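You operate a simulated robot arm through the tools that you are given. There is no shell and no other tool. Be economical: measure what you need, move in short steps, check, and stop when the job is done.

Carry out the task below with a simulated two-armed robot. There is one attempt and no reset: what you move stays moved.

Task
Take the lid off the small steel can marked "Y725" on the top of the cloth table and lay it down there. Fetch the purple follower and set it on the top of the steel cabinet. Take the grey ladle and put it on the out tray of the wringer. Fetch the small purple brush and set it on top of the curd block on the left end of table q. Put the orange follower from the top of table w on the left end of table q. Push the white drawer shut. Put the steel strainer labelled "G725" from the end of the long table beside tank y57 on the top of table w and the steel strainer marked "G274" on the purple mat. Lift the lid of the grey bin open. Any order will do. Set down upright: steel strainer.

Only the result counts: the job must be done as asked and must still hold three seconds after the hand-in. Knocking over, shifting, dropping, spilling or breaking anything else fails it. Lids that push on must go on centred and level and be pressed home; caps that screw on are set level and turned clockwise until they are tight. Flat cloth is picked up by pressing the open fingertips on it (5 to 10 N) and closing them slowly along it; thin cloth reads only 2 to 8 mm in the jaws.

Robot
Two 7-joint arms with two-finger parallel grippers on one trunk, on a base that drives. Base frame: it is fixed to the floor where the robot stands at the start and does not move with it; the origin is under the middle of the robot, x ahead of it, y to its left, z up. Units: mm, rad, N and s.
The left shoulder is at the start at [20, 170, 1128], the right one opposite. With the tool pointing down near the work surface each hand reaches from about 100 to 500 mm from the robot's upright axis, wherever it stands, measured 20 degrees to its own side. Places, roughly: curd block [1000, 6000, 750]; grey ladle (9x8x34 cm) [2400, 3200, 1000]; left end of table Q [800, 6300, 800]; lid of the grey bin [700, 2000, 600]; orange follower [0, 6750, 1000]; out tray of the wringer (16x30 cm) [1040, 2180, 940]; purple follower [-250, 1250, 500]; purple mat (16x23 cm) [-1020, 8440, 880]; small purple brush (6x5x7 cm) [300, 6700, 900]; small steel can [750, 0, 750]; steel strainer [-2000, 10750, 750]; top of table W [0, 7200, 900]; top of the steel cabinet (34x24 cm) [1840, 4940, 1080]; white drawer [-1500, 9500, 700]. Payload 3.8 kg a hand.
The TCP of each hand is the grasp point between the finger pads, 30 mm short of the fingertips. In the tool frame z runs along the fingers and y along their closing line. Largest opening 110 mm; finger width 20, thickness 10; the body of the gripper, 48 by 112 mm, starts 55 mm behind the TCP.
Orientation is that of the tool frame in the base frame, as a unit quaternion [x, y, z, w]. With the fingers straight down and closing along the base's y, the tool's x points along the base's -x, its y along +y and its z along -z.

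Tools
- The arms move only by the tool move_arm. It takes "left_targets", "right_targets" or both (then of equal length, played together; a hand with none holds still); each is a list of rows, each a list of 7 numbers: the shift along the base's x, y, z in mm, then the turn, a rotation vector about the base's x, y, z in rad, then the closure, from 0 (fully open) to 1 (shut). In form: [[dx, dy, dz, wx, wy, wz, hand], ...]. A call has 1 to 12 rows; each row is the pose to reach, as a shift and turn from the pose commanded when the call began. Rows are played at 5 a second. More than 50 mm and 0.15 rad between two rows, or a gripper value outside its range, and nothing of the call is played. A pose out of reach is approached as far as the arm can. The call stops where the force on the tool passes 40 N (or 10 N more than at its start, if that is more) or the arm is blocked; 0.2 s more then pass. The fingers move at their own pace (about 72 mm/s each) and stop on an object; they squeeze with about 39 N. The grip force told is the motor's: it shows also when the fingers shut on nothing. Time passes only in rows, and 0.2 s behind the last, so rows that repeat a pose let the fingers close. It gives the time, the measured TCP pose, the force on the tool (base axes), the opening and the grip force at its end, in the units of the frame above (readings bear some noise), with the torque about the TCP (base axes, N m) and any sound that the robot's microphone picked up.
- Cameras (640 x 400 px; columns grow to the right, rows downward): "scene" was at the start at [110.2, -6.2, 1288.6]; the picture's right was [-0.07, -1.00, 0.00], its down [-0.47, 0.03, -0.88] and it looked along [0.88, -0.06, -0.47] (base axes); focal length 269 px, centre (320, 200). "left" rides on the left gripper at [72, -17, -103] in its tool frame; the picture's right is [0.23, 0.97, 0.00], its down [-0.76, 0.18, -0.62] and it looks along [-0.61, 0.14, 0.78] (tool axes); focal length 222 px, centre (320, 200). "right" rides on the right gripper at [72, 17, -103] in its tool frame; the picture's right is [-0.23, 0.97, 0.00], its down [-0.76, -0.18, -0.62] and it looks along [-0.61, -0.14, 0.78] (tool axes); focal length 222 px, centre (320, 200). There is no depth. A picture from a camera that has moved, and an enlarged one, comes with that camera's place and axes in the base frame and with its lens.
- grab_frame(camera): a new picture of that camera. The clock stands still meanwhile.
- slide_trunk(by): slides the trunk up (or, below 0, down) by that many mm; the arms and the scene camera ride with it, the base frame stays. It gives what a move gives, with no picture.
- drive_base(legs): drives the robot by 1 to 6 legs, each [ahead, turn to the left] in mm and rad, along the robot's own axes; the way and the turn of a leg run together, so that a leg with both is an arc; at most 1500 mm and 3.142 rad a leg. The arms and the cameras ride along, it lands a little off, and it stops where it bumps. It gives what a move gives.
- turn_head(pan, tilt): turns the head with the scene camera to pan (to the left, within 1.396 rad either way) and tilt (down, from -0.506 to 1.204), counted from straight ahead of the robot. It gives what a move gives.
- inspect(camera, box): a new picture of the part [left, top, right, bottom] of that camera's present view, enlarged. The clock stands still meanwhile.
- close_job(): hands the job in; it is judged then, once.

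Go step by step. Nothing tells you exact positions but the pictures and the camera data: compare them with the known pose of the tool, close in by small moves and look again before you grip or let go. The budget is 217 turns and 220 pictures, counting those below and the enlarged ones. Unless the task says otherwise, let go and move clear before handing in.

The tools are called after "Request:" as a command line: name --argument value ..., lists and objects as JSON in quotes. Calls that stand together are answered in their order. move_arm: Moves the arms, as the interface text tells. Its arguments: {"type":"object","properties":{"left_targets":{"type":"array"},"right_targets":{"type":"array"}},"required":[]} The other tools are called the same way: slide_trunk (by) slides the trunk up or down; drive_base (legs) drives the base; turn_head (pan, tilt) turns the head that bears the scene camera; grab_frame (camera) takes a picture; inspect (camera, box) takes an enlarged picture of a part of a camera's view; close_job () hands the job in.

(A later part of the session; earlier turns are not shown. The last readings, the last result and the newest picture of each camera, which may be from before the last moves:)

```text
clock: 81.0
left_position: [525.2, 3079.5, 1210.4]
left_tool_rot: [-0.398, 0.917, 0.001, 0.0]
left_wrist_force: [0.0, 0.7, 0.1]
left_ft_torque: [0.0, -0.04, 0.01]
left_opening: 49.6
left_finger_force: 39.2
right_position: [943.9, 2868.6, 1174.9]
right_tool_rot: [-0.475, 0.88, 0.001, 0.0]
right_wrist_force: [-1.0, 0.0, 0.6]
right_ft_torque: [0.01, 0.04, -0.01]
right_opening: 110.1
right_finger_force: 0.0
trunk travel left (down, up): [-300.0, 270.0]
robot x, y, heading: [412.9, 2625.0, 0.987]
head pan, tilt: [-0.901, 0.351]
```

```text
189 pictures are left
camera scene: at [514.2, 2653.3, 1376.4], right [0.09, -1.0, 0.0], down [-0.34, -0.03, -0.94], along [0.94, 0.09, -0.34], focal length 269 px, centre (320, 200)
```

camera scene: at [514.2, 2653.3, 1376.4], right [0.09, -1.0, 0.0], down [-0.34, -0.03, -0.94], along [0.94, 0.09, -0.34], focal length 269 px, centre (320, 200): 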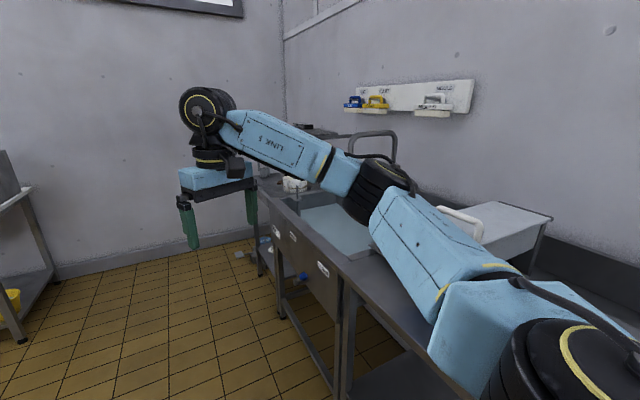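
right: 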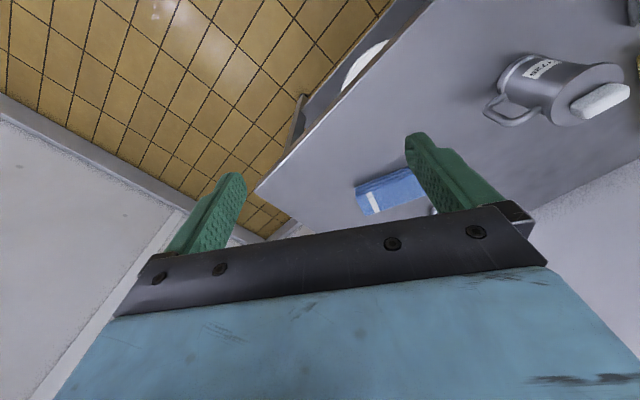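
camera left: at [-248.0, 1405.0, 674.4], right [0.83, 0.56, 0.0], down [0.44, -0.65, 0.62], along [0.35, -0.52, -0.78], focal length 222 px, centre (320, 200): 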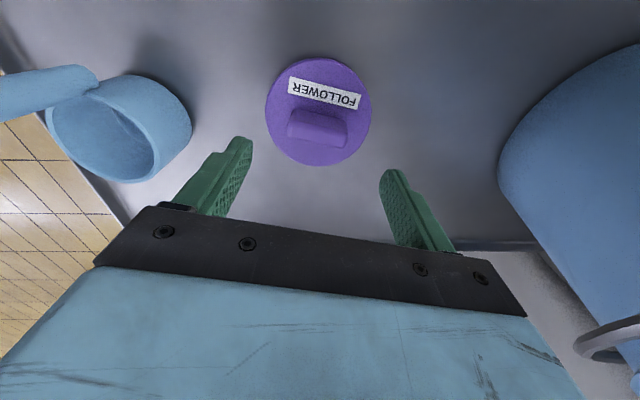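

The steel cabinet stands on the right end of the white table (top about [1849, 4943, 1080]), near a wall. I'll tuck the right hand and go to the open floor at that table's right end, facing the wall, so that the left arm reaches it sideways.

Request:
move_arm --right_targets '[[-40, -24, 0, 0, 0, 0, 0], [-80, -49, 0, 0, 0, 0, 0], [-120, -73, 0, 0, 0, 0, 0], [-161, -98, 0, 0, 0, 0, 0]]'

Request:
drive_base --legs '[[0, -0.134], [1400, 0], [700, 0]]'

Request:
turn_head --pan 0.4 --tilt 0.6

Request:
grab_frame --camera "scene"

```text
clock: 82.0
left_position: [524.4, 3080.5, 1210.7]
left_tool_rot: [-0.398, 0.917, 0.0, 0.001]
left_wrist_force: [-0.8, 1.0, -0.7]
left_ft_torque: [0.01, -0.01, -0.01]
left_opening: 49.4
left_finger_force: 39.1
right_position: [780.5, 2768.2, 1174.7]
right_tool_rot: [-0.475, 0.88, 0.0, 0.0]
right_wrist_force: [-0.9, 0.6, 0.8]
right_ft_torque: [-0.01, -0.06, 0.03]
right_opening: 110.0
right_finger_force: 0.0
trunk travel left (down, up): [-300.0, 270.0]
robot x, y, heading: [408.7, 2625.5, 0.99]
head pan, tilt: [-0.901, 0.351]
```

```text
clock: 92.8
left_position: [1952.5, 4609.8, 1210.0]
left_tool_rot: [-0.331, 0.944, 0.0, 0.0]
left_wrist_force: [0.1, 1.0, -1.0]
left_ft_torque: [0.0, -0.03, 0.03]
left_opening: 49.3
left_finger_force: 38.6
right_position: [2161.7, 4265.7, 1174.1]
right_tool_rot: [-0.41, 0.912, 0.001, 0.0]
right_wrist_force: [-0.4, 0.7, -0.3]
right_ft_torque: [0.0, 0.0, 0.0]
right_opening: 110.0
right_finger_force: 0.2
trunk travel left (down, up): [-300.0, 270.0]
robot x, y, heading: [1775.1, 4178.5, 0.844]
head pan, tilt: [-0.901, 0.351]
```

```text
clock: 94.3
left_position: [1951.5, 4610.1, 1210.5]
left_tool_rot: [-0.331, 0.943, 0.0, 0.001]
left_wrist_force: [-0.6, 0.0, -1.1]
left_ft_torque: [0.0, 0.01, -0.02]
left_opening: 49.3
left_finger_force: 38.7
right_position: [2160.1, 4265.0, 1175.3]
right_tool_rot: [-0.41, 0.912, 0.001, 0.001]
right_wrist_force: [-0.4, -0.3, -0.2]
right_ft_torque: [0.0, 0.02, -0.01]
right_opening: 110.1
right_finger_force: 0.1
trunk travel left (down, up): [-300.0, 270.0]
robot x, y, heading: [1772.4, 4180.2, 0.845]
head pan, tilt: [0.4, 0.6]
```

```text
188 pictures are left
camera scene: at [1814.5, 4278.2, 1353.6], right [0.95, -0.32, 0.0], down [-0.18, -0.54, -0.83], along [0.26, 0.78, -0.56], focal length 269 px, centre (320, 200)
```

scene: 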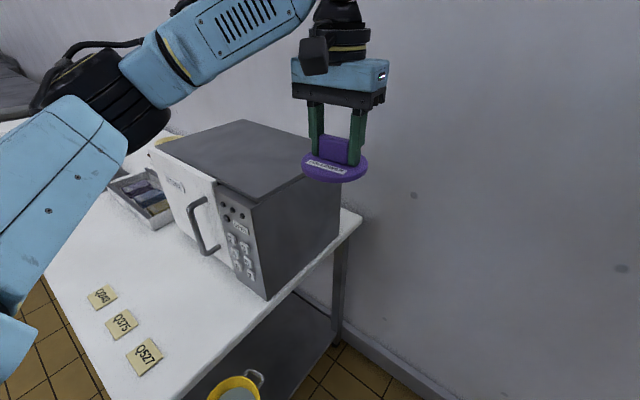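

Cabinet top centre confirmed near [1840, 4935, 1080]. Swing the hand left over it, then move the base closer and view.

Request:
move_arm --left_targets '[[-35, 20, 5, 0, 0, 0, 1], [-70, 40, 10, 0, 0, 0, 1], [-100, 60, 10, 0, 0, 0, 1], [-120, 80, 10, 0, 0, 0, 1]]'

Request:
drive_base --legs '[[160, 0]]'

Request:
turn_head --pan 0.6 --tilt 0.5

Request:
grab_frame --camera "scene"

Request:
grab_frame --camera "left"

```text
clock: 95.3
left_position: [1832.5, 4689.8, 1220.9]
left_tool_rot: [-0.329, 0.944, 0.0, 0.001]
left_wrist_force: [-0.1, -0.5, -0.6]
left_ft_torque: [-0.01, 0.01, 0.03]
left_opening: 49.4
left_finger_force: 38.4
right_position: [2160.3, 4265.9, 1175.5]
right_tool_rot: [-0.41, 0.912, 0.001, 0.0]
right_wrist_force: [-0.3, 0.1, 1.0]
right_ft_torque: [-0.02, 0.01, -0.03]
right_opening: 110.0
right_finger_force: 0.1
trunk travel left (down, up): [-300.0, 270.0]
robot x, y, heading: [1772.1, 4176.0, 0.846]
head pan, tilt: [0.4, 0.6]
```

```text
clock: 96.8
left_position: [1944.3, 4812.1, 1220.9]
left_tool_rot: [-0.329, 0.944, -0.001, 0.001]
left_wrist_force: [0.3, 0.4, -0.5]
left_ft_torque: [-0.02, 0.01, 0.0]
left_opening: 49.4
left_finger_force: 39.1
right_position: [2270.2, 4387.7, 1175.4]
right_tool_rot: [-0.409, 0.912, 0.001, 0.002]
right_wrist_force: [0.6, -0.4, -0.4]
right_ft_torque: [0.01, 0.01, 0.02]
right_opening: 110.0
right_finger_force: 0.0
trunk travel left (down, up): [-300.0, 270.0]
robot x, y, heading: [1882.7, 4301.1, 0.846]
head pan, tilt: [0.4, 0.6]
```

```text
clock: 97.5
left_position: [1942.5, 4811.5, 1220.6]
left_tool_rot: [-0.329, 0.944, 0.001, 0.0]
left_wrist_force: [0.6, 1.1, -1.1]
left_ft_torque: [0.01, 0.02, 0.02]
left_opening: 49.7
left_finger_force: 38.8
right_position: [2269.6, 4385.7, 1176.2]
right_tool_rot: [-0.41, 0.912, 0.001, 0.002]
right_wrist_force: [-0.7, 0.7, 0.0]
right_ft_torque: [-0.02, -0.01, 0.01]
right_opening: 110.1
right_finger_force: 0.0
trunk travel left (down, up): [-300.0, 270.0]
robot x, y, heading: [1885.7, 4299.7, 0.845]
head pan, tilt: [0.6, 0.499]
```

```text
187 pictures are left
camera scene: at [1906.2, 4406.7, 1362.7], right [0.99, -0.13, 0.0], down [-0.06, -0.47, -0.88], along [0.11, 0.87, -0.48], focal length 269 px, centre (320, 200)
```

scene: 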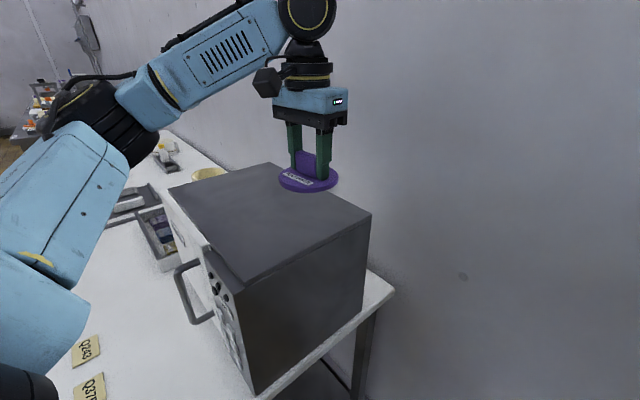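

```text
186 pictures are left
camera left: at [1897.1, 4753.5, 1323.6], right [-0.78, 0.62, 0.0], down [0.49, 0.61, 0.62], along [0.39, 0.49, -0.78], focal length 222 px, centre (320, 200)
```

left: 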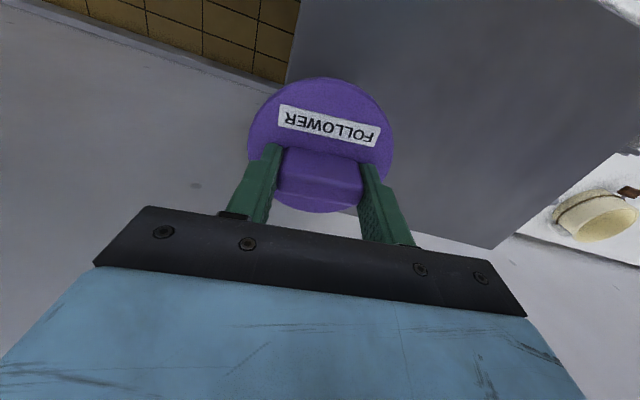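

Cabinet top confirmed: centre ≈ [1844, 4927], z ≈ 1080. Move over it and lower to just above.

Request:
move_arm --left_targets '[[-30, 33, 0, 0, 0, 0, 1], [-60, 66, 0, 0, 0, 0, 1], [-90, 100, 0, 0, 0, 0, 1], [-90, 100, -40, 0, 0, 0, 1], [-90, 100, -75, 0, 0, 0, 1], [-90, 100, -80, 0, 0, 0, 1], [-90, 100, -85, 0, 0, 0, 1]]'

Request:
inspect --camera "scene" --box '[160, 90, 380, 230]'

```text
clock: 99.1
left_position: [1851.9, 4912.1, 1135.8]
left_tool_rot: [-0.329, 0.944, 0.0, 0.001]
left_wrist_force: [-1.7, -0.3, -0.4]
left_ft_torque: [-0.01, 0.0, -0.03]
left_opening: 49.2
left_finger_force: 38.4
right_position: [2268.3, 4385.2, 1173.5]
right_tool_rot: [-0.409, 0.912, 0.001, 0.0]
right_wrist_force: [-0.1, -0.4, 0.4]
right_ft_torque: [0.0, 0.0, 0.01]
right_opening: 110.0
right_finger_force: 0.1
trunk travel left (down, up): [-300.0, 270.0]
robot x, y, heading: [1884.3, 4302.4, 0.841]
head pan, tilt: [0.6, 0.499]
```

```text
2.86 times, centred on (270, 160) of scene
camera zoom: at [1906.1, 4407.0, 1362.7], right [0.99, -0.13, 0.0], down [-0.06, -0.47, -0.88], along [0.11, 0.87, -0.48], focal length 768 px, centre (463, 314)
```

zoom: 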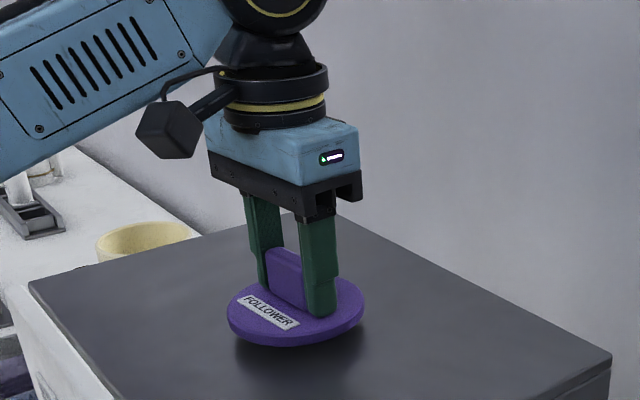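

Just above the top, centred. Lower in small steps to contact.

Request:
move_arm --left_targets '[[0, 0, -3, 0, 0, 0, 1], [0, 0, -6, 0, 0, 0, 1], [0, 0, -9, 0, 0, 0, 1], [0, 0, -11, 0, 0, 0, 1]]'

Request:
inspect --camera "scene" --box '[200, 130, 340, 230]'

```text
clock: 100.1
left_position: [1852.5, 4910.9, 1124.6]
left_tool_rot: [-0.329, 0.944, 0.0, 0.001]
left_wrist_force: [0.1, 0.3, -1.6]
left_ft_torque: [-0.03, -0.02, -0.03]
left_opening: 49.1
left_finger_force: 39.1
right_position: [2269.8, 4385.9, 1175.4]
right_tool_rot: [-0.409, 0.912, 0.001, 0.0]
right_wrist_force: [0.1, -0.2, 0.8]
right_ft_torque: [-0.01, -0.03, 0.0]
right_opening: 110.0
right_finger_force: 0.0
trunk travel left (down, up): [-300.0, 270.0]
robot x, y, heading: [1882.6, 4296.1, 0.845]
head pan, tilt: [0.6, 0.499]
```

```text
4.00 times, centred on (270, 180) of scene
camera zoom: at [1906.3, 4406.9, 1362.7], right [0.99, -0.13, 0.0], down [-0.06, -0.47, -0.88], along [0.11, 0.87, -0.48], focal length 1074 px, centre (520, 280)
```

zoom: 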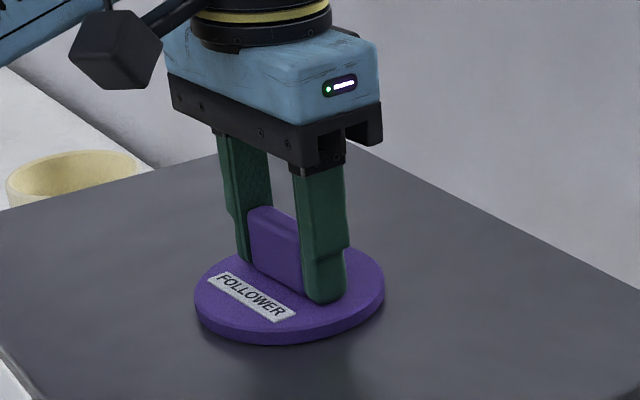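

Request:
move_arm --left_targets '[[0, 0, -2, 0, 0, 0, 1], [0, 0, -4, 0, 0, 0, 1], [0, 0, -6, 0, 0, 0, 1]]'

```text
clock: 100.9
left_position: [1852.3, 4912.0, 1125.8]
left_tool_rot: [-0.33, 0.944, 0.004, 0.006]
left_wrist_force: [0.8, -3.0, 10.2]
left_ft_torque: [-0.55, 0.45, 0.09]
left_opening: 49.4
left_finger_force: 38.6
right_position: [2270.1, 4386.9, 1174.5]
right_tool_rot: [-0.409, 0.913, 0.001, 0.001]
right_wrist_force: [0.1, -0.2, -0.5]
right_ft_torque: [-0.03, -0.03, 0.01]
right_opening: 110.1
right_finger_force: 0.1
trunk travel left (down, up): [-300.0, 270.0]
robot x, y, heading: [1883.1, 4300.8, 0.844]
head pan, tilt: [0.6, 0.499]
stopped in row 3 (left hand): the force on the tool passed its limit at 43 N (the readings are from after the stop); the commanded pose is now the measured one
```

Contact made. Open, lift and retract a bit, then verify.

Request:
move_arm --left_targets '[[0, 0, 0, 0, 0, 0, 0.45], [0, 0, 0, 0, 0, 0, 0.35], [0, 0, 0, 0, 0, 0, 0.35], [0, 0, 30, 0, 0, 0, 0.35], [0, 0, 75, 0, 0, 0, 0.2], [20, -40, 90, 0, 0, 0, 0], [40, -80, 90, 0, 0, 0, 0], [60, -120, 90, 0, 0, 0, 0]]'

Request:
grab_frame --camera "scene"

```text
clock: 102.7
left_position: [1913.1, 4791.1, 1212.0]
left_tool_rot: [-0.331, 0.944, 0.003, 0.005]
left_wrist_force: [0.0, -0.6, 0.0]
left_ft_torque: [0.03, 0.05, 0.0]
left_opening: 110.2
left_finger_force: 0.0
right_position: [2269.1, 4387.1, 1174.9]
right_tool_rot: [-0.408, 0.913, 0.001, 0.001]
right_wrist_force: [0.1, -0.4, 0.0]
right_ft_torque: [-0.02, 0.02, 0.0]
right_opening: 110.3
right_finger_force: 0.1
trunk travel left (down, up): [-300.0, 270.0]
robot x, y, heading: [1885.0, 4301.8, 0.845]
head pan, tilt: [0.6, 0.499]
```

```text
183 pictures are left
camera scene: at [1907.0, 4406.3, 1362.7], right [0.99, -0.13, 0.0], down [-0.06, -0.47, -0.88], along [0.11, 0.87, -0.48], focal length 269 px, centre (320, 200)
```

scene: 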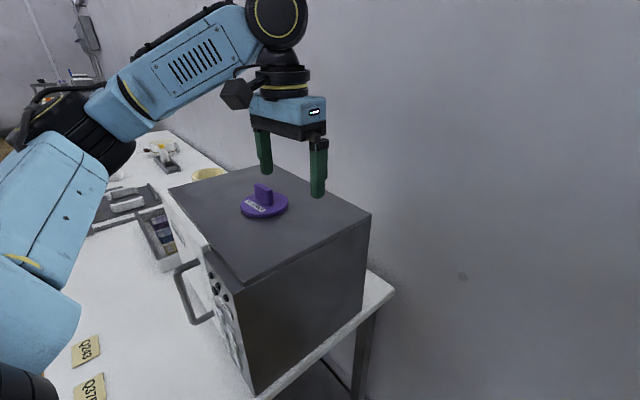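

The follower stands on the cabinet. Now back off and turn right toward the ladle by the sink.

Request:
drive_base --legs '[[-450, 0], [0, -1.6]]'

Request:
turn_head --pan 0 --tilt 0.35

Request:
grab_frame --camera "scene"

```text
clock: 109.3
left_position: [2073.8, 3915.7, 1212.1]
left_tool_rot: [0.456, 0.89, -0.002, 0.006]
left_wrist_force: [0.8, -0.3, -0.9]
left_ft_torque: [0.01, -0.02, -0.02]
left_opening: 110.1
left_finger_force: 0.1
right_position: [1650.7, 3575.9, 1176.1]
right_tool_rot: [0.38, 0.925, 0.0, 0.002]
right_wrist_force: [-0.9, 0.1, 0.7]
right_ft_torque: [-0.01, 0.02, -0.01]
right_opening: 109.8
right_finger_force: 0.1
trunk travel left (down, up): [-300.0, 270.0]
robot x, y, heading: [1585.5, 3967.8, -0.778]
head pan, tilt: [0.6, 0.499]
```

```text
clock: 110.3
left_position: [2074.5, 3915.3, 1212.5]
left_tool_rot: [0.456, 0.89, -0.001, 0.006]
left_wrist_force: [0.5, 0.0, -0.4]
left_ft_torque: [-0.01, -0.03, 0.02]
left_opening: 110.1
left_finger_force: 0.0
right_position: [1650.8, 3577.3, 1175.6]
right_tool_rot: [0.379, 0.926, 0.0, 0.001]
right_wrist_force: [0.2, 0.8, 0.0]
right_ft_torque: [0.0, 0.02, -0.02]
right_opening: 110.0
right_finger_force: 0.1
trunk travel left (down, up): [-300.0, 270.0]
robot x, y, heading: [1579.7, 3965.5, -0.777]
head pan, tilt: [0.0, 0.351]
```

```text
182 pictures are left
camera scene: at [1664.1, 3887.1, 1376.4], right [-0.7, -0.71, 0.0], down [-0.25, 0.24, -0.94], along [0.67, -0.66, -0.34], focal length 269 px, centre (320, 200)
```

scene: 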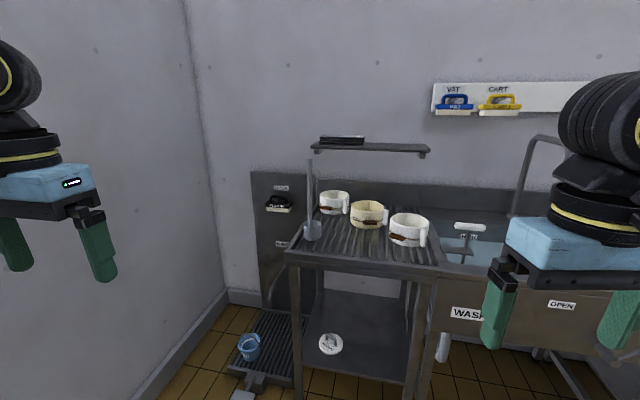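

The grey ladle stands upright on the draining board near its left front corner. Zoom in for detail.

Request:
inspect --camera "scene" --box '[270, 140, 430, 280]'

```text
2.86 times, centred on (350, 210) of scene
camera zoom: at [1664.1, 3887.1, 1376.4], right [-0.7, -0.71, 0.0], down [-0.25, 0.24, -0.94], along [0.67, -0.66, -0.34], focal length 768 px, centre (234, 171)
```

zoom: 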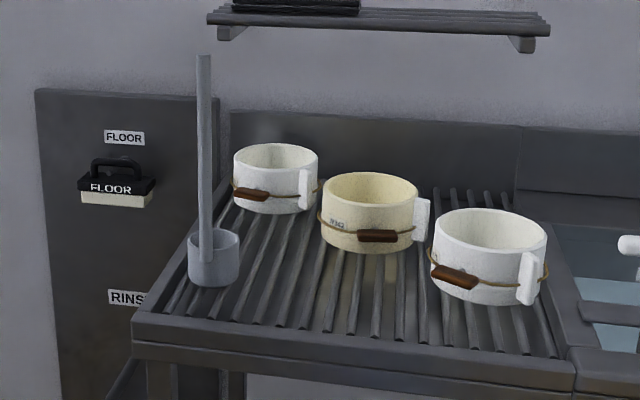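

Ladle is about [2405, 3205], handle top ≈ 1175, board ≈ 850. I'll raise the trunk a little and drive up to the board's front.

Request:
slide_trunk --by 80

Request:
drive_base --legs '[[0, 0.04], [650, 0], [0, -0.246]]'

Request:
turn_head --pan 0.2 --tilt 0.6

Request:
grab_frame --camera "scene"

Request:
grab_frame --camera "left"

```text
clock: 111.5
left_position: [2073.7, 3915.4, 1292.3]
left_tool_rot: [0.455, 0.89, -0.002, 0.006]
left_wrist_force: [-0.3, -0.7, -1.4]
left_ft_torque: [-0.03, -0.02, 0.01]
left_opening: 110.2
left_finger_force: 0.1
right_position: [1650.0, 3576.6, 1255.5]
right_tool_rot: [0.379, 0.926, 0.0, 0.001]
right_wrist_force: [0.1, 0.3, -0.4]
right_ft_torque: [0.02, -0.01, -0.04]
right_opening: 110.1
right_finger_force: 0.0
trunk travel left (down, up): [-380.0, 190.0]
robot x, y, heading: [1582.6, 3966.5, -0.776]
head pan, tilt: [0.0, 0.351]
```

```text
clock: 116.4
left_position: [2537.9, 3388.6, 1294.2]
left_tool_rot: [0.541, 0.841, -0.002, 0.005]
left_wrist_force: [-0.8, -0.3, -0.9]
left_ft_torque: [0.01, -0.01, 0.02]
left_opening: 109.9
left_finger_force: 0.1
right_position: [2056.3, 3137.6, 1255.5]
right_tool_rot: [0.467, 0.884, 0.0, 0.001]
right_wrist_force: [-0.4, 0.5, 0.4]
right_ft_torque: [0.01, 0.02, 0.02]
right_opening: 110.2
right_finger_force: 0.0
trunk travel left (down, up): [-380.0, 190.0]
robot x, y, heading: [2067.3, 3532.8, -0.973]
head pan, tilt: [0.0, 0.351]
```

```text
clock: 117.1
left_position: [2538.0, 3388.9, 1293.1]
left_tool_rot: [0.541, 0.841, -0.003, 0.007]
left_wrist_force: [0.2, -0.5, -0.8]
left_ft_torque: [0.0, 0.02, -0.01]
left_opening: 110.0
left_finger_force: 0.0
right_position: [2057.2, 3137.4, 1255.1]
right_tool_rot: [0.467, 0.884, 0.001, 0.001]
right_wrist_force: [0.7, -0.7, 0.2]
right_ft_torque: [0.01, 0.0, 0.01]
right_opening: 110.1
right_finger_force: 0.0
trunk travel left (down, up): [-380.0, 190.0]
robot x, y, heading: [2068.3, 3535.4, -0.975]
head pan, tilt: [0.201, 0.6]
```

```text
180 pictures are left
camera scene: at [2141.7, 3454.9, 1433.7], right [-0.7, -0.72, 0.0], down [-0.4, 0.39, -0.83], along [0.59, -0.58, -0.56], focal length 269 px, centre (320, 200)
```

scene: 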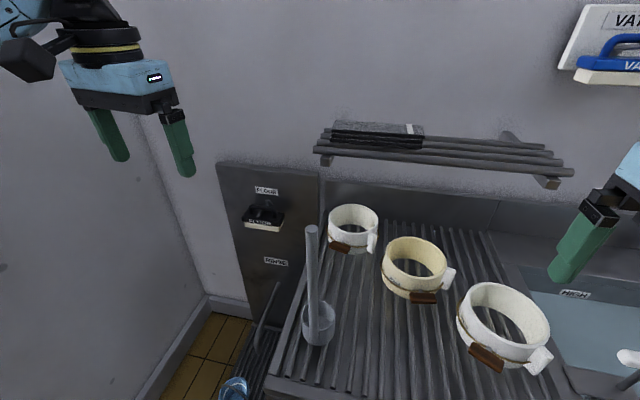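

```text
179 pictures are left
camera left: at [2493.1, 3448.8, 1394.4], right [0.79, 0.61, 0.0], down [0.47, -0.61, 0.63], along [0.39, -0.5, -0.77], focal length 222 px, centre (320, 200)
```

left: 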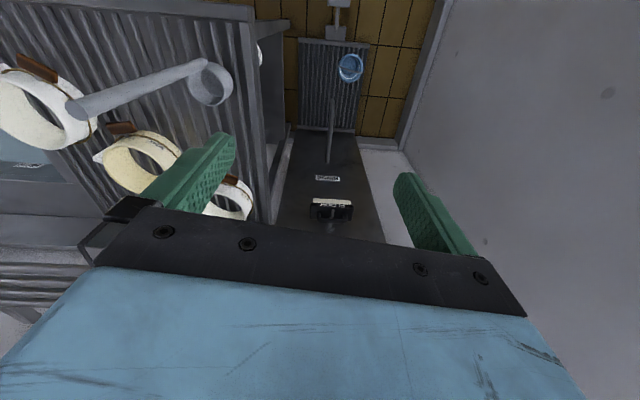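

Handle top triangulates to about [2356, 3262, 1187]. Move the left hand above it and look.

Request:
move_arm --left_targets '[[-36, -25, 0, 0, 0, 0, 0], [-73, -51, 0, 0, 0, 0, 0], [-109, -76, 0, 0, 0, 0, 0], [-146, -102, 0, 0, 0, 0, 0], [-182, -127, 0, 0, 0, 0, 0]]'

Request:
grab_frame --camera "left"

Request:
grab_frame --camera "scene"

```text
clock: 118.3
left_position: [2356.2, 3259.0, 1292.5]
left_tool_rot: [0.54, 0.841, -0.002, 0.007]
left_wrist_force: [-0.9, 0.4, 0.8]
left_ft_torque: [0.02, -0.01, -0.03]
left_opening: 110.2
left_finger_force: 0.1
right_position: [2056.1, 3137.3, 1255.2]
right_tool_rot: [0.467, 0.884, 0.0, 0.001]
right_wrist_force: [-0.7, 0.1, -0.8]
right_ft_torque: [0.01, -0.01, -0.01]
right_opening: 109.9
right_finger_force: 0.1
trunk travel left (down, up): [-380.0, 190.0]
robot x, y, heading: [2069.3, 3532.2, -0.972]
head pan, tilt: [0.201, 0.6]
```

```text
178 pictures are left
camera left: at [2310.8, 3319.0, 1394.7], right [0.79, 0.61, 0.0], down [0.47, -0.61, 0.63], along [0.39, -0.5, -0.77], focal length 222 px, centre (320, 200)
```

left: 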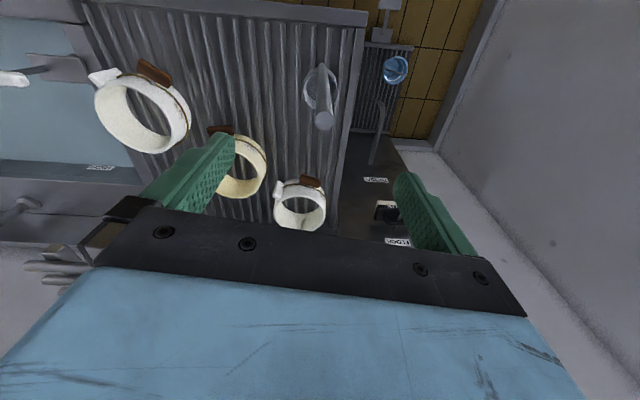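

```text
177 pictures are left
camera scene: at [2140.5, 3453.5, 1433.6], right [-0.7, -0.72, 0.0], down [-0.4, 0.39, -0.83], along [0.59, -0.57, -0.56], focal length 269 px, centre (320, 200)
```

scene: 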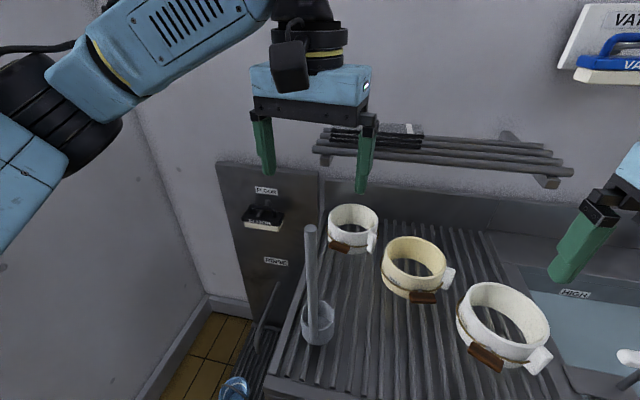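

Aligned. Descend around the handle and close.

Request:
move_arm --left_targets '[[2, 4, -40, 0, 0, 0, 0], [2, 4, -80, 0, 0, 0, 0], [2, 4, -115, 0, 0, 0, 0.2], [2, 4, -142, 0, 0, 0, 0.3]]'

Request:
inspect --camera "scene" --box '[220, 150, 400, 290]'

Request:
inspect --camera "left" --box '[180, 40, 460, 260]'

```text
clock: 119.3
left_position: [2359.0, 3265.9, 1149.5]
left_tool_rot: [0.541, 0.841, -0.004, 0.006]
left_wrist_force: [0.5, -0.3, 0.1]
left_ft_torque: [0.03, -0.03, 0.0]
left_opening: 76.9
left_finger_force: 0.1
right_position: [2057.5, 3138.1, 1256.2]
right_tool_rot: [0.468, 0.884, 0.0, 0.001]
right_wrist_force: [-0.6, -0.4, -0.1]
right_ft_torque: [0.02, -0.02, 0.02]
right_opening: 110.0
right_finger_force: 0.2
trunk travel left (down, up): [-380.0, 190.0]
robot x, y, heading: [2065.5, 3537.1, -0.97]
head pan, tilt: [0.201, 0.6]
```

```text
2.86 times, centred on (310, 220) of scene
camera zoom: at [2141.8, 3454.7, 1433.6], right [-0.7, -0.72, 0.0], down [-0.41, 0.39, -0.82], along [0.59, -0.57, -0.57], focal length 768 px, centre (349, 143)
```

zoom: 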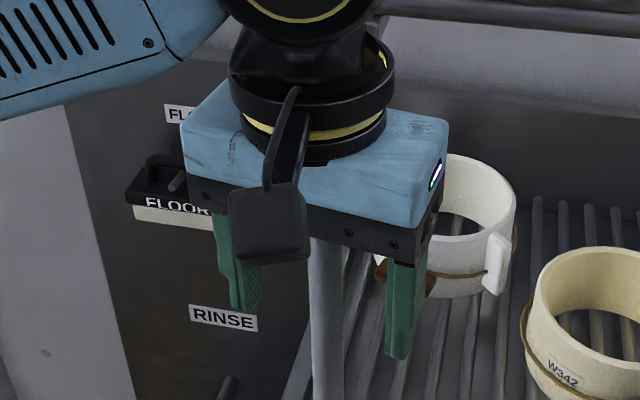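

```text
1.82 times, centred on (320, 150) of left
camera zoom: at [2313.3, 3327.3, 1251.4], right [0.79, 0.61, 0.0], down [0.47, -0.61, 0.63], along [0.39, -0.5, -0.77], focal length 404 px, centre (320, 291)
```

zoom: 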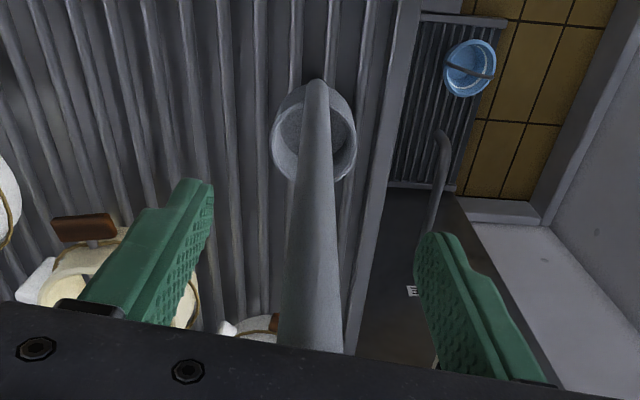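

Handle lies centrally between the fingers. Close and lift a little.

Request:
move_arm --left_targets '[[0, 0, 0, 0, 0, 0, 0.5], [0, 0, 0, 0, 0, 0, 0.7], [0, 0, 0, 0, 0, 0, 0.85], [0, 0, 0, 0, 0, 0, 1], [0, 0, 0, 0, 0, 0, 1], [0, 0, 10, 0, 0, 0, 1], [0, 0, 30, 0, 0, 0, 1], [0, 0, 60, 0, 0, 0, 1]]'

Request:
grab_frame --camera "scene"

```text
clock: 121.1
left_position: [2357.0, 3265.4, 1212.0]
left_tool_rot: [0.541, 0.841, -0.002, 0.006]
left_wrist_force: [-0.9, -0.7, -1.3]
left_ft_torque: [0.04, 0.02, 0.01]
left_opening: 17.3
left_finger_force: 38.9
right_position: [2055.8, 3139.1, 1253.9]
right_tool_rot: [0.467, 0.884, 0.0, 0.001]
right_wrist_force: [0.4, 0.1, 0.2]
right_ft_torque: [-0.01, 0.0, 0.01]
right_opening: 110.1
right_finger_force: 0.1
trunk travel left (down, up): [-380.0, 190.0]
robot x, y, heading: [2069.5, 3534.6, -0.972]
head pan, tilt: [0.201, 0.6]
```

```text
174 pictures are left
camera scene: at [2141.4, 3454.9, 1433.6], right [-0.7, -0.72, 0.0], down [-0.41, 0.39, -0.83], along [0.59, -0.57, -0.56], focal length 269 px, centre (320, 200)
```

scene: 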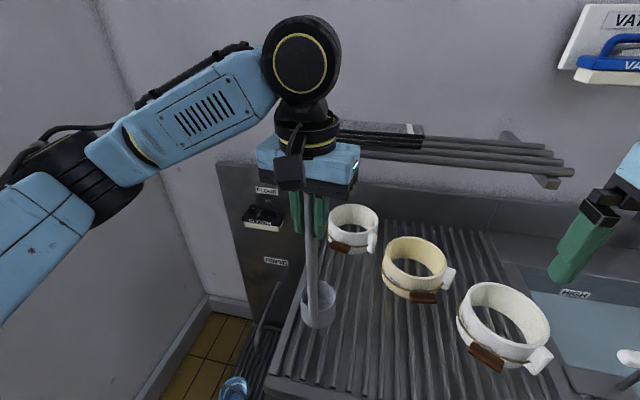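

Ladle held. I raise it, raise the trunk, back off and drive to the wringer.

Request:
move_arm --left_targets '[[0, 0, 45, 0, 0, 0, 1], [-10, 15, 80, 0, 0, 0, 1], [-25, 45, 80, 0, 0, 0, 1], [-40, 75, 80, 0, 0, 0, 1]]'

Request:
slide_trunk --by 100

Request:
drive_base --legs '[[-500, 0], [0, -1.2], [1500, 0], [0, 1.0]]'

Request:
turn_head --pan 0 --tilt 0.6

Request:
grab_frame --camera "scene"

```text
clock: 122.1
left_position: [2316.8, 3341.8, 1288.3]
left_tool_rot: [0.541, 0.841, -0.002, 0.006]
left_wrist_force: [-0.2, 0.2, -0.5]
left_ft_torque: [-0.01, 0.01, 0.01]
left_opening: 17.2
left_finger_force: 39.1
right_position: [2055.9, 3139.2, 1255.2]
right_tool_rot: [0.467, 0.884, 0.0, 0.002]
right_wrist_force: [0.0, -0.3, -0.1]
right_ft_torque: [-0.02, 0.03, -0.01]
right_opening: 109.9
right_finger_force: 0.1
trunk travel left (down, up): [-380.0, 190.0]
robot x, y, heading: [2068.3, 3536.0, -0.969]
head pan, tilt: [0.201, 0.6]
```

```text
clock: 123.5
left_position: [2317.0, 3339.1, 1389.2]
left_tool_rot: [0.541, 0.841, -0.003, 0.006]
left_wrist_force: [1.1, -0.1, -2.1]
left_ft_torque: [0.06, 0.04, 0.01]
left_opening: 17.3
left_finger_force: 38.9
right_position: [2056.7, 3138.8, 1355.0]
right_tool_rot: [0.468, 0.884, 0.0, 0.001]
right_wrist_force: [-0.2, 0.9, -1.0]
right_ft_torque: [0.02, -0.01, 0.0]
right_opening: 109.8
right_finger_force: 0.2
trunk travel left (down, up): [-480.0, 90.0]
robot x, y, heading: [2070.2, 3533.3, -0.972]
head pan, tilt: [0.201, 0.6]
```

```text
clock: 136.6
left_position: [820.2, 2442.0, 1389.1]
left_tool_rot: [0.927, 0.374, -0.006, 0.004]
left_wrist_force: [0.4, -0.4, -1.3]
left_ft_torque: [0.02, -0.01, -0.01]
left_opening: 17.3
left_finger_force: 38.9
right_position: [542.2, 2620.3, 1355.2]
right_tool_rot: [0.892, 0.452, -0.001, 0.0]
right_wrist_force: [0.5, 0.8, -0.1]
right_ft_torque: [0.03, 0.02, -0.02]
right_opening: 110.1
right_finger_force: 0.1
trunk travel left (down, up): [-480.0, 90.0]
robot x, y, heading: [904.1, 2757.2, -2.202]
head pan, tilt: [0.201, 0.6]
stopped in leg 3: the robot was blocked; the commanded pose is now the measured one
```

```text
clock: 137.3
left_position: [820.6, 2444.9, 1388.7]
left_tool_rot: [0.927, 0.374, -0.006, 0.004]
left_wrist_force: [0.0, 0.4, -1.6]
left_ft_torque: [0.05, -0.02, -0.01]
left_opening: 17.3
left_finger_force: 39.0
right_position: [540.8, 2621.7, 1356.1]
right_tool_rot: [0.892, 0.451, -0.001, 0.001]
right_wrist_force: [0.1, -0.4, 0.6]
right_ft_torque: [-0.01, 0.02, 0.0]
right_opening: 110.0
right_finger_force: 0.1
trunk travel left (down, up): [-480.0, 90.0]
robot x, y, heading: [901.9, 2755.3, -2.197]
head pan, tilt: [0.0, 0.6]
```

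```text
173 pictures are left
camera scene: at [837.0, 2666.8, 1533.6], right [-0.81, 0.59, 0.0], down [0.33, 0.46, -0.83], along [-0.49, -0.67, -0.56], focal length 269 px, centre (320, 200)
```

scene: 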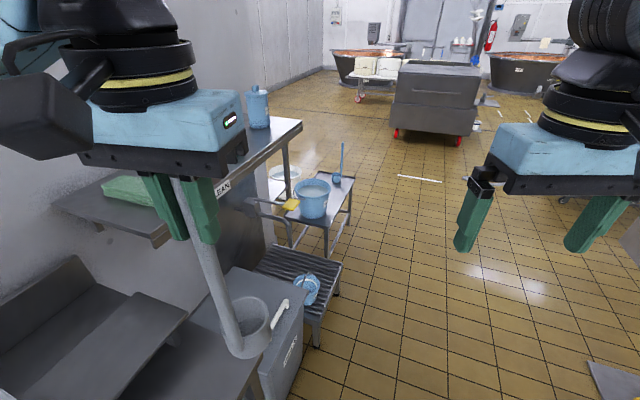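

Blocked by the sink table's edge near my front-left corner. I see the wringer's out tray at lower left. Back off, shift west and turn to face the wringer.

Request:
drive_base --legs '[[-100, 0], [0, -0.75], [250, 0], [0, 1.94]]'

Request:
turn_head --pan 0 --tilt 0.8

Request:
grab_frame --camera "scene"

```text
clock: 146.5
left_position: [973.8, 2592.3, 1388.3]
left_tool_rot: [0.569, 0.822, -0.003, 0.007]
left_wrist_force: [-0.1, 0.7, -0.7]
left_ft_torque: [0.04, -0.01, 0.02]
left_opening: 17.4
left_finger_force: 39.4
right_position: [699.9, 2409.2, 1356.0]
right_tool_rot: [0.496, 0.868, 0.0, 0.001]
right_wrist_force: [0.2, -0.1, -0.4]
right_ft_torque: [0.03, 0.0, 0.01]
right_opening: 109.9
right_finger_force: 0.1
trunk travel left (down, up): [-480.0, 90.0]
robot x, y, heading: [720.2, 2794.4, -1.04]
head pan, tilt: [0.0, 0.6]
```

```text
clock: 147.2
left_position: [973.2, 2592.1, 1388.2]
left_tool_rot: [0.569, 0.822, -0.003, 0.006]
left_wrist_force: [-0.3, -0.1, -1.9]
left_ft_torque: [-0.01, 0.03, -0.02]
left_opening: 17.1
left_finger_force: 39.1
right_position: [701.3, 2407.4, 1354.1]
right_tool_rot: [0.498, 0.867, 0.0, 0.001]
right_wrist_force: [0.4, -0.1, -0.3]
right_ft_torque: [0.01, 0.02, 0.03]
right_opening: 110.0
right_finger_force: 0.0
trunk travel left (down, up): [-480.0, 90.0]
robot x, y, heading: [723.3, 2787.5, -1.035]
head pan, tilt: [0.0, 0.799]
```

```text
172 pictures are left
camera scene: at [770.3, 2704.4, 1516.8], right [-0.86, -0.51, 0.0], down [-0.36, 0.62, -0.7], along [0.35, -0.6, -0.72], focal length 269 px, centre (320, 200)
```

scene: 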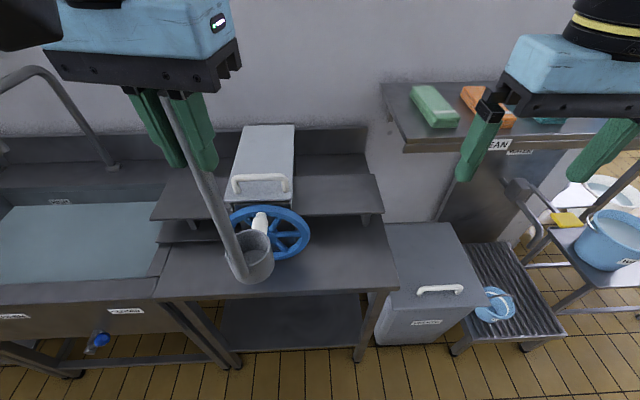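

The wringer's out tray must be the right-hand shelf (≈[1010–1040, 2170, 940]). Zoom for its outline and slope.

Request:
inspect --camera "scene" --box '[140, 110, 400, 290]'

```text
2.22 times, centred on (270, 200) of scene
camera zoom: at [770.3, 2704.4, 1516.8], right [-0.86, -0.51, 0.0], down [-0.36, 0.62, -0.7], along [0.35, -0.6, -0.72], focal length 597 px, centre (431, 200)
```

zoom: 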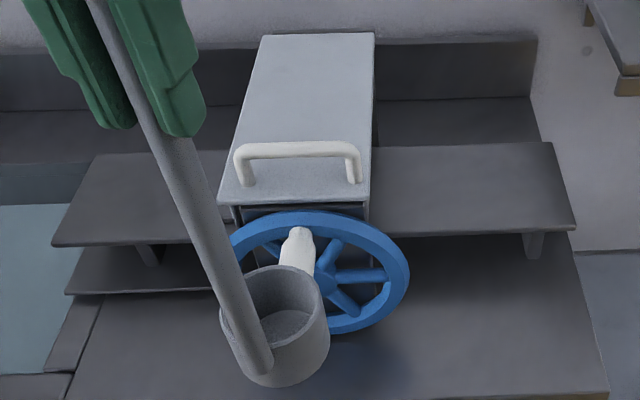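

The target for the cup is ≈[1015, 2172] on the tray. Shift the hand to the right, then drive ahead 170.

Request:
move_arm --left_targets '[[-35, -22, 10, 0, 0, 0, 1], [-70, -42, 20, 0, 0, 0, 1]]'

Request:
drive_base --legs '[[170, 0]]'

Request:
grab_frame --camera "scene"

Request:
grab_frame --camera "left"

```text
clock: 147.8
left_position: [901.8, 2548.0, 1409.7]
left_tool_rot: [0.568, 0.823, -0.002, 0.008]
left_wrist_force: [-0.4, 0.3, -1.5]
left_ft_torque: [0.01, -0.03, 0.0]
left_opening: 17.0
left_finger_force: 39.1
right_position: [698.8, 2407.1, 1355.1]
right_tool_rot: [0.497, 0.868, 0.0, 0.001]
right_wrist_force: [-0.6, 0.6, -0.2]
right_ft_torque: [-0.01, -0.02, -0.02]
right_opening: 110.1
right_finger_force: 0.1
trunk travel left (down, up): [-480.0, 90.0]
robot x, y, heading: [720.9, 2792.0, -1.035]
head pan, tilt: [0.0, 0.799]
```

```text
clock: 149.3
left_position: [989.5, 2403.5, 1410.5]
left_tool_rot: [0.57, 0.822, -0.004, 0.006]
left_wrist_force: [1.0, 0.0, -0.4]
left_ft_torque: [0.04, 0.04, 0.03]
left_opening: 17.0
left_finger_force: 39.0
right_position: [785.0, 2261.4, 1355.1]
right_tool_rot: [0.498, 0.867, 0.0, 0.001]
right_wrist_force: [1.2, 0.7, -0.5]
right_ft_torque: [-0.01, 0.03, -0.01]
right_opening: 110.0
right_finger_force: 0.1
trunk travel left (down, up): [-480.0, 90.0]
robot x, y, heading: [807.6, 2646.9, -1.038]
head pan, tilt: [0.0, 0.799]
```

```text
170 pictures are left
camera scene: at [856.2, 2558.1, 1516.7], right [-0.86, -0.51, 0.0], down [-0.36, 0.62, -0.7], along [0.35, -0.6, -0.72], focal length 269 px, centre (320, 200)
```

scene: 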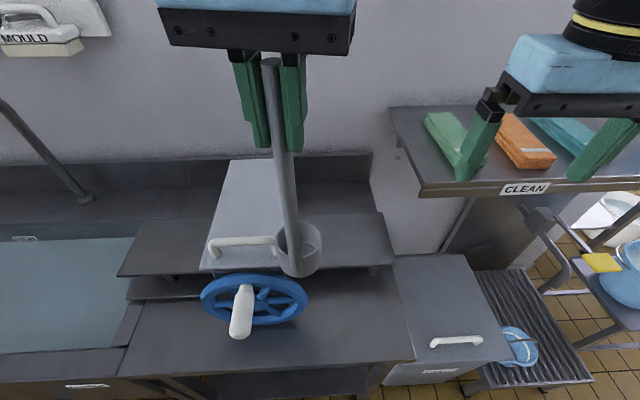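

```text
169 pictures are left
camera left: at [947.9, 2467.8, 1511.8], right [0.83, 0.55, 0.0], down [0.43, -0.64, 0.63], along [0.35, -0.53, -0.77], focal length 222 px, centre (320, 200)
```

left: 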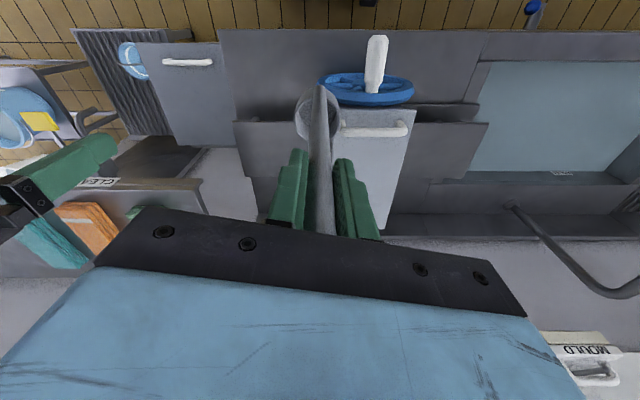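

Move forward over the tray and lower partway, then look.

Request:
move_arm --left_targets '[[2, -41, 0, 0, 0, 0, 1], [4, -82, 0, 0, 0, 0, 1], [6, -123, 0, 0, 0, 0, 1], [8, -164, 0, 0, 0, 0, 1], [10, -203, 0, 0, 0, 0, 1], [10, -203, -40, 0, 0, 0, 1], [10, -203, -80, 0, 0, 0, 1], [10, -203, -120, 0, 0, 0, 1]]'

Request:
grab_frame --camera "scene"

Request:
grab_frame --camera "right"

```text
clock: 151.1
left_position: [997.8, 2199.6, 1289.2]
left_tool_rot: [0.57, 0.822, -0.004, 0.007]
left_wrist_force: [0.5, 0.1, -1.4]
left_ft_torque: [-0.02, 0.03, -0.01]
left_opening: 17.3
left_finger_force: 38.8
right_position: [785.0, 2261.1, 1354.7]
right_tool_rot: [0.498, 0.867, 0.0, 0.001]
right_wrist_force: [0.1, -0.1, -0.3]
right_ft_torque: [0.0, -0.03, -0.01]
right_opening: 109.8
right_finger_force: 0.1
trunk travel left (down, up): [-480.0, 90.0]
robot x, y, heading: [806.1, 2646.4, -1.035]
head pan, tilt: [0.0, 0.799]
```

```text
168 pictures are left
camera scene: at [856.2, 2558.0, 1516.7], right [-0.86, -0.51, 0.0], down [-0.36, 0.62, -0.7], along [0.35, -0.6, -0.72], focal length 269 px, centre (320, 200)
```

scene: 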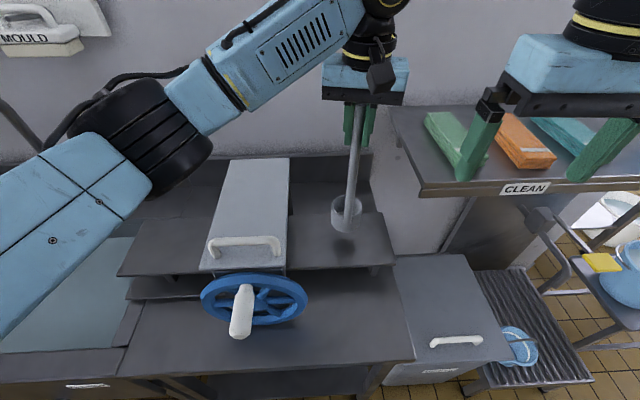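

```text
167 pictures are left
camera right: at [762.6, 2333.1, 1459.3], right [0.96, 0.29, 0.0], down [0.23, -0.75, 0.62], along [0.18, -0.6, -0.78], focal length 222 px, centre (320, 200)
```

right: 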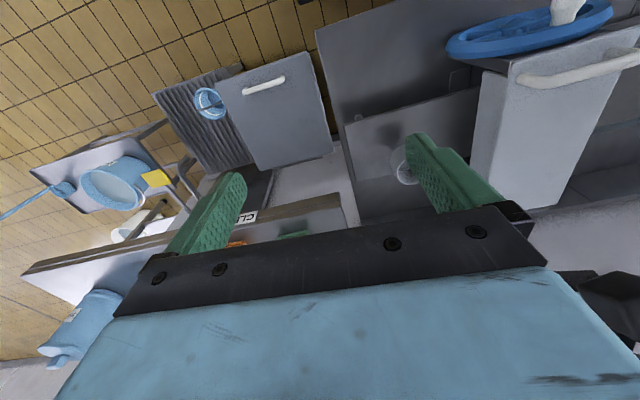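

The cup is over the tray. Lower slowly to contact.

Request:
move_arm --left_targets '[[0, 0, -15, 0, 0, 0, 1], [0, 0, -28, 0, 0, 0, 1], [0, 0, -34, 0, 0, 0, 1], [0, 0, -38, 0, 0, 0, 1], [0, 0, -42, 0, 0, 0, 1], [0, 0, -46, 0, 0, 0, 1]]'

Request:
inspect --camera "scene" --box '[260, 80, 420, 290]'

```text
clock: 152.5
left_position: [998.4, 2200.7, 1244.6]
left_tool_rot: [0.57, 0.822, -0.003, 0.006]
left_wrist_force: [-0.2, 0.2, -0.3]
left_ft_torque: [0.02, 0.01, -0.01]
left_opening: 17.3
left_finger_force: 38.7
right_position: [784.7, 2262.5, 1355.0]
right_tool_rot: [0.498, 0.867, 0.0, 0.001]
right_wrist_force: [0.2, -0.4, 0.0]
right_ft_torque: [-0.02, 0.01, -0.01]
right_opening: 110.1
right_finger_force: 0.1
trunk travel left (down, up): [-480.0, 90.0]
robot x, y, heading: [804.8, 2644.6, -1.036]
head pan, tilt: [0.0, 0.799]
```

```text
1.90 times, centred on (340, 185) of scene
camera zoom: at [856.1, 2558.3, 1516.7], right [-0.86, -0.51, 0.0], down [-0.36, 0.62, -0.7], along [0.35, -0.6, -0.72], focal length 512 px, centre (282, 229)
```

zoom: 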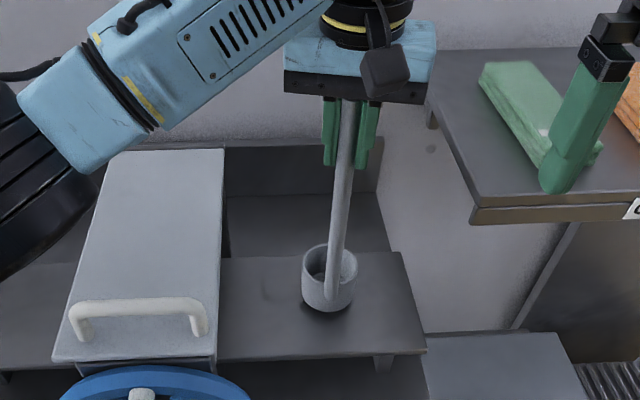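

Request:
move_arm --left_targets '[[0, 0, -3, 0, 0, 0, 1], [0, 0, -6, 0, 0, 0, 1], [0, 0, -9, 0, 0, 0, 1], [0, 0, -12, 0, 0, 0, 1], [0, 0, -15, 0, 0, 0, 1], [0, 0, -18, 0, 0, 0, 1]]'

Request:
inspect --camera "scene" --box '[290, 160, 410, 290]'

```text
clock: 153.9
left_position: [997.9, 2203.4, 1229.7]
left_tool_rot: [0.57, 0.822, -0.007, 0.008]
left_wrist_force: [1.7, 2.2, 33.4]
left_ft_torque: [-0.03, -0.59, 0.0]
left_opening: 17.2
left_finger_force: 39.0
right_position: [784.4, 2265.0, 1355.8]
right_tool_rot: [0.498, 0.867, -0.002, 0.002]
right_wrist_force: [0.5, 0.3, -0.8]
right_ft_torque: [0.0, 0.01, 0.0]
right_opening: 110.0
right_finger_force: 0.1
trunk travel left (down, up): [-480.0, 90.0]
robot x, y, heading: [806.6, 2645.9, -1.036]
head pan, tilt: [0.0, 0.799]
```

```text
3.08 times, centred on (350, 225) of scene
camera zoom: at [855.2, 2561.3, 1517.1], right [-0.86, -0.51, 0.0], down [-0.36, 0.62, -0.7], along [0.35, -0.6, -0.72], focal length 826 px, centre (228, 123)
```

zoom: 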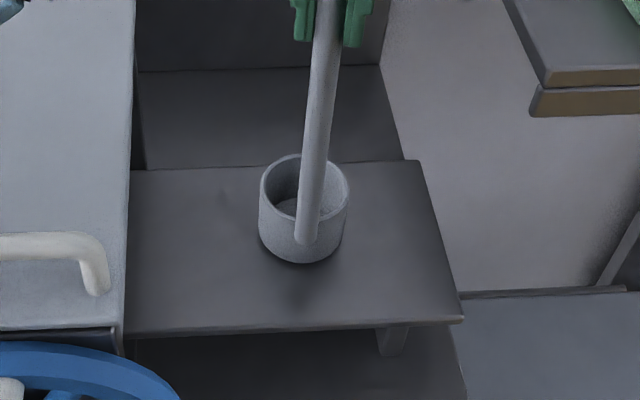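

Seated on the tray (33 N). Ease 2 mm, open and rise straight up.

Request:
move_arm --left_targets '[[0, 0, 3, 0, 0, 0, 1], [0, 0, 3, 0, 0, 0, 0.8], [0, 0, 3, 0, 0, 0, 0.5], [0, 0, 3, 0, 0, 0, 0.3], [0, 0, 40, 0, 0, 0, 0.3], [0, 0, 85, 0, 0, 0, 0.3], [0, 0, 130, 0, 0, 0, 0.2], [0, 0, 150, 0, 0, 0, 0], [10, 45, 160, 0, 0, 0, 0], [15, 90, 160, 0, 0, 0, 0], [20, 135, 160, 0, 0, 0, 0], [20, 180, 160, 0, 0, 0, 0]]'

Request:
grab_frame --camera "scene"

```text
clock: 156.5
left_position: [1018.3, 2385.1, 1386.8]
left_tool_rot: [0.569, 0.822, -0.003, 0.006]
left_wrist_force: [-0.1, -0.2, -0.6]
left_ft_torque: [-0.02, 0.01, 0.01]
left_opening: 110.1
left_finger_force: 0.0
right_position: [785.3, 2262.9, 1355.2]
right_tool_rot: [0.498, 0.867, -0.001, 0.001]
right_wrist_force: [-0.4, 0.3, 1.1]
right_ft_torque: [-0.03, -0.01, 0.02]
right_opening: 110.1
right_finger_force: 0.0
trunk travel left (down, up): [-480.0, 90.0]
robot x, y, heading: [804.8, 2642.2, -1.037]
head pan, tilt: [0.0, 0.799]
```

```text
164 pictures are left
camera scene: at [856.3, 2559.9, 1516.8], right [-0.86, -0.51, 0.0], down [-0.36, 0.62, -0.7], along [0.35, -0.6, -0.72], focal length 269 px, centre (320, 200)
```

scene: 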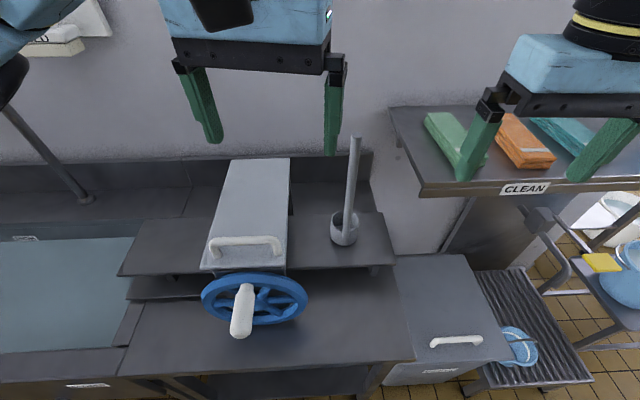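

The ladle stands on the out tray. Now look closely at the grey bin's lid and handle.

Request:
inspect --camera "scene" --box '[370, 230, 600, 400]'

Request:
inspect --camera "right" --box '[190, 30, 370, 200]'

```text
2.35 times, centred on (485, 315) of scene
camera zoom: at [856.3, 2559.9, 1516.8], right [-0.86, -0.51, 0.0], down [-0.36, 0.62, -0.7], along [0.35, -0.6, -0.72], focal length 632 px, centre (-68, -71)
```

zoom: 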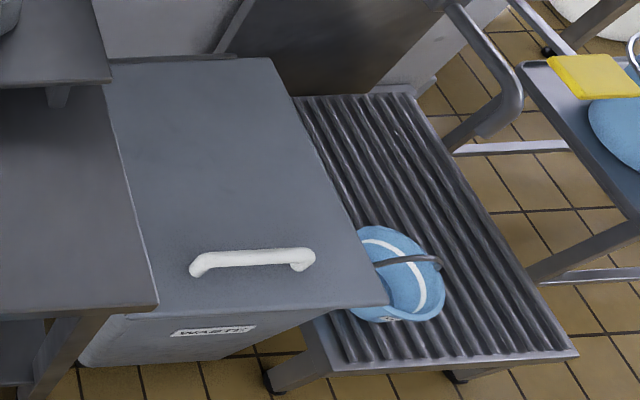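

```text
2.35 times, centred on (280, 115) of right
camera zoom: at [762.7, 2334.9, 1459.7], right [0.96, 0.29, 0.0], down [0.23, -0.75, 0.63], along [0.19, -0.6, -0.78], focal length 523 px, centre (414, 400)
```

zoom: 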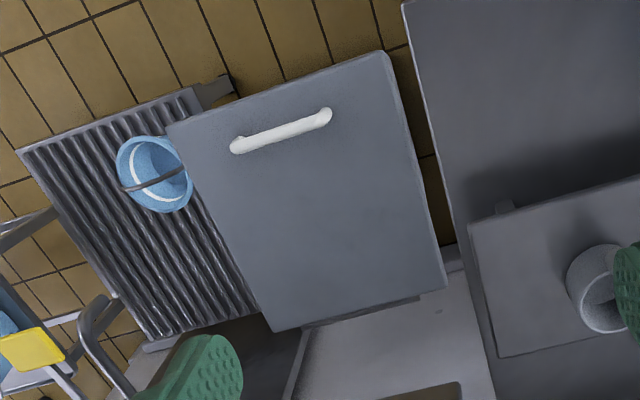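

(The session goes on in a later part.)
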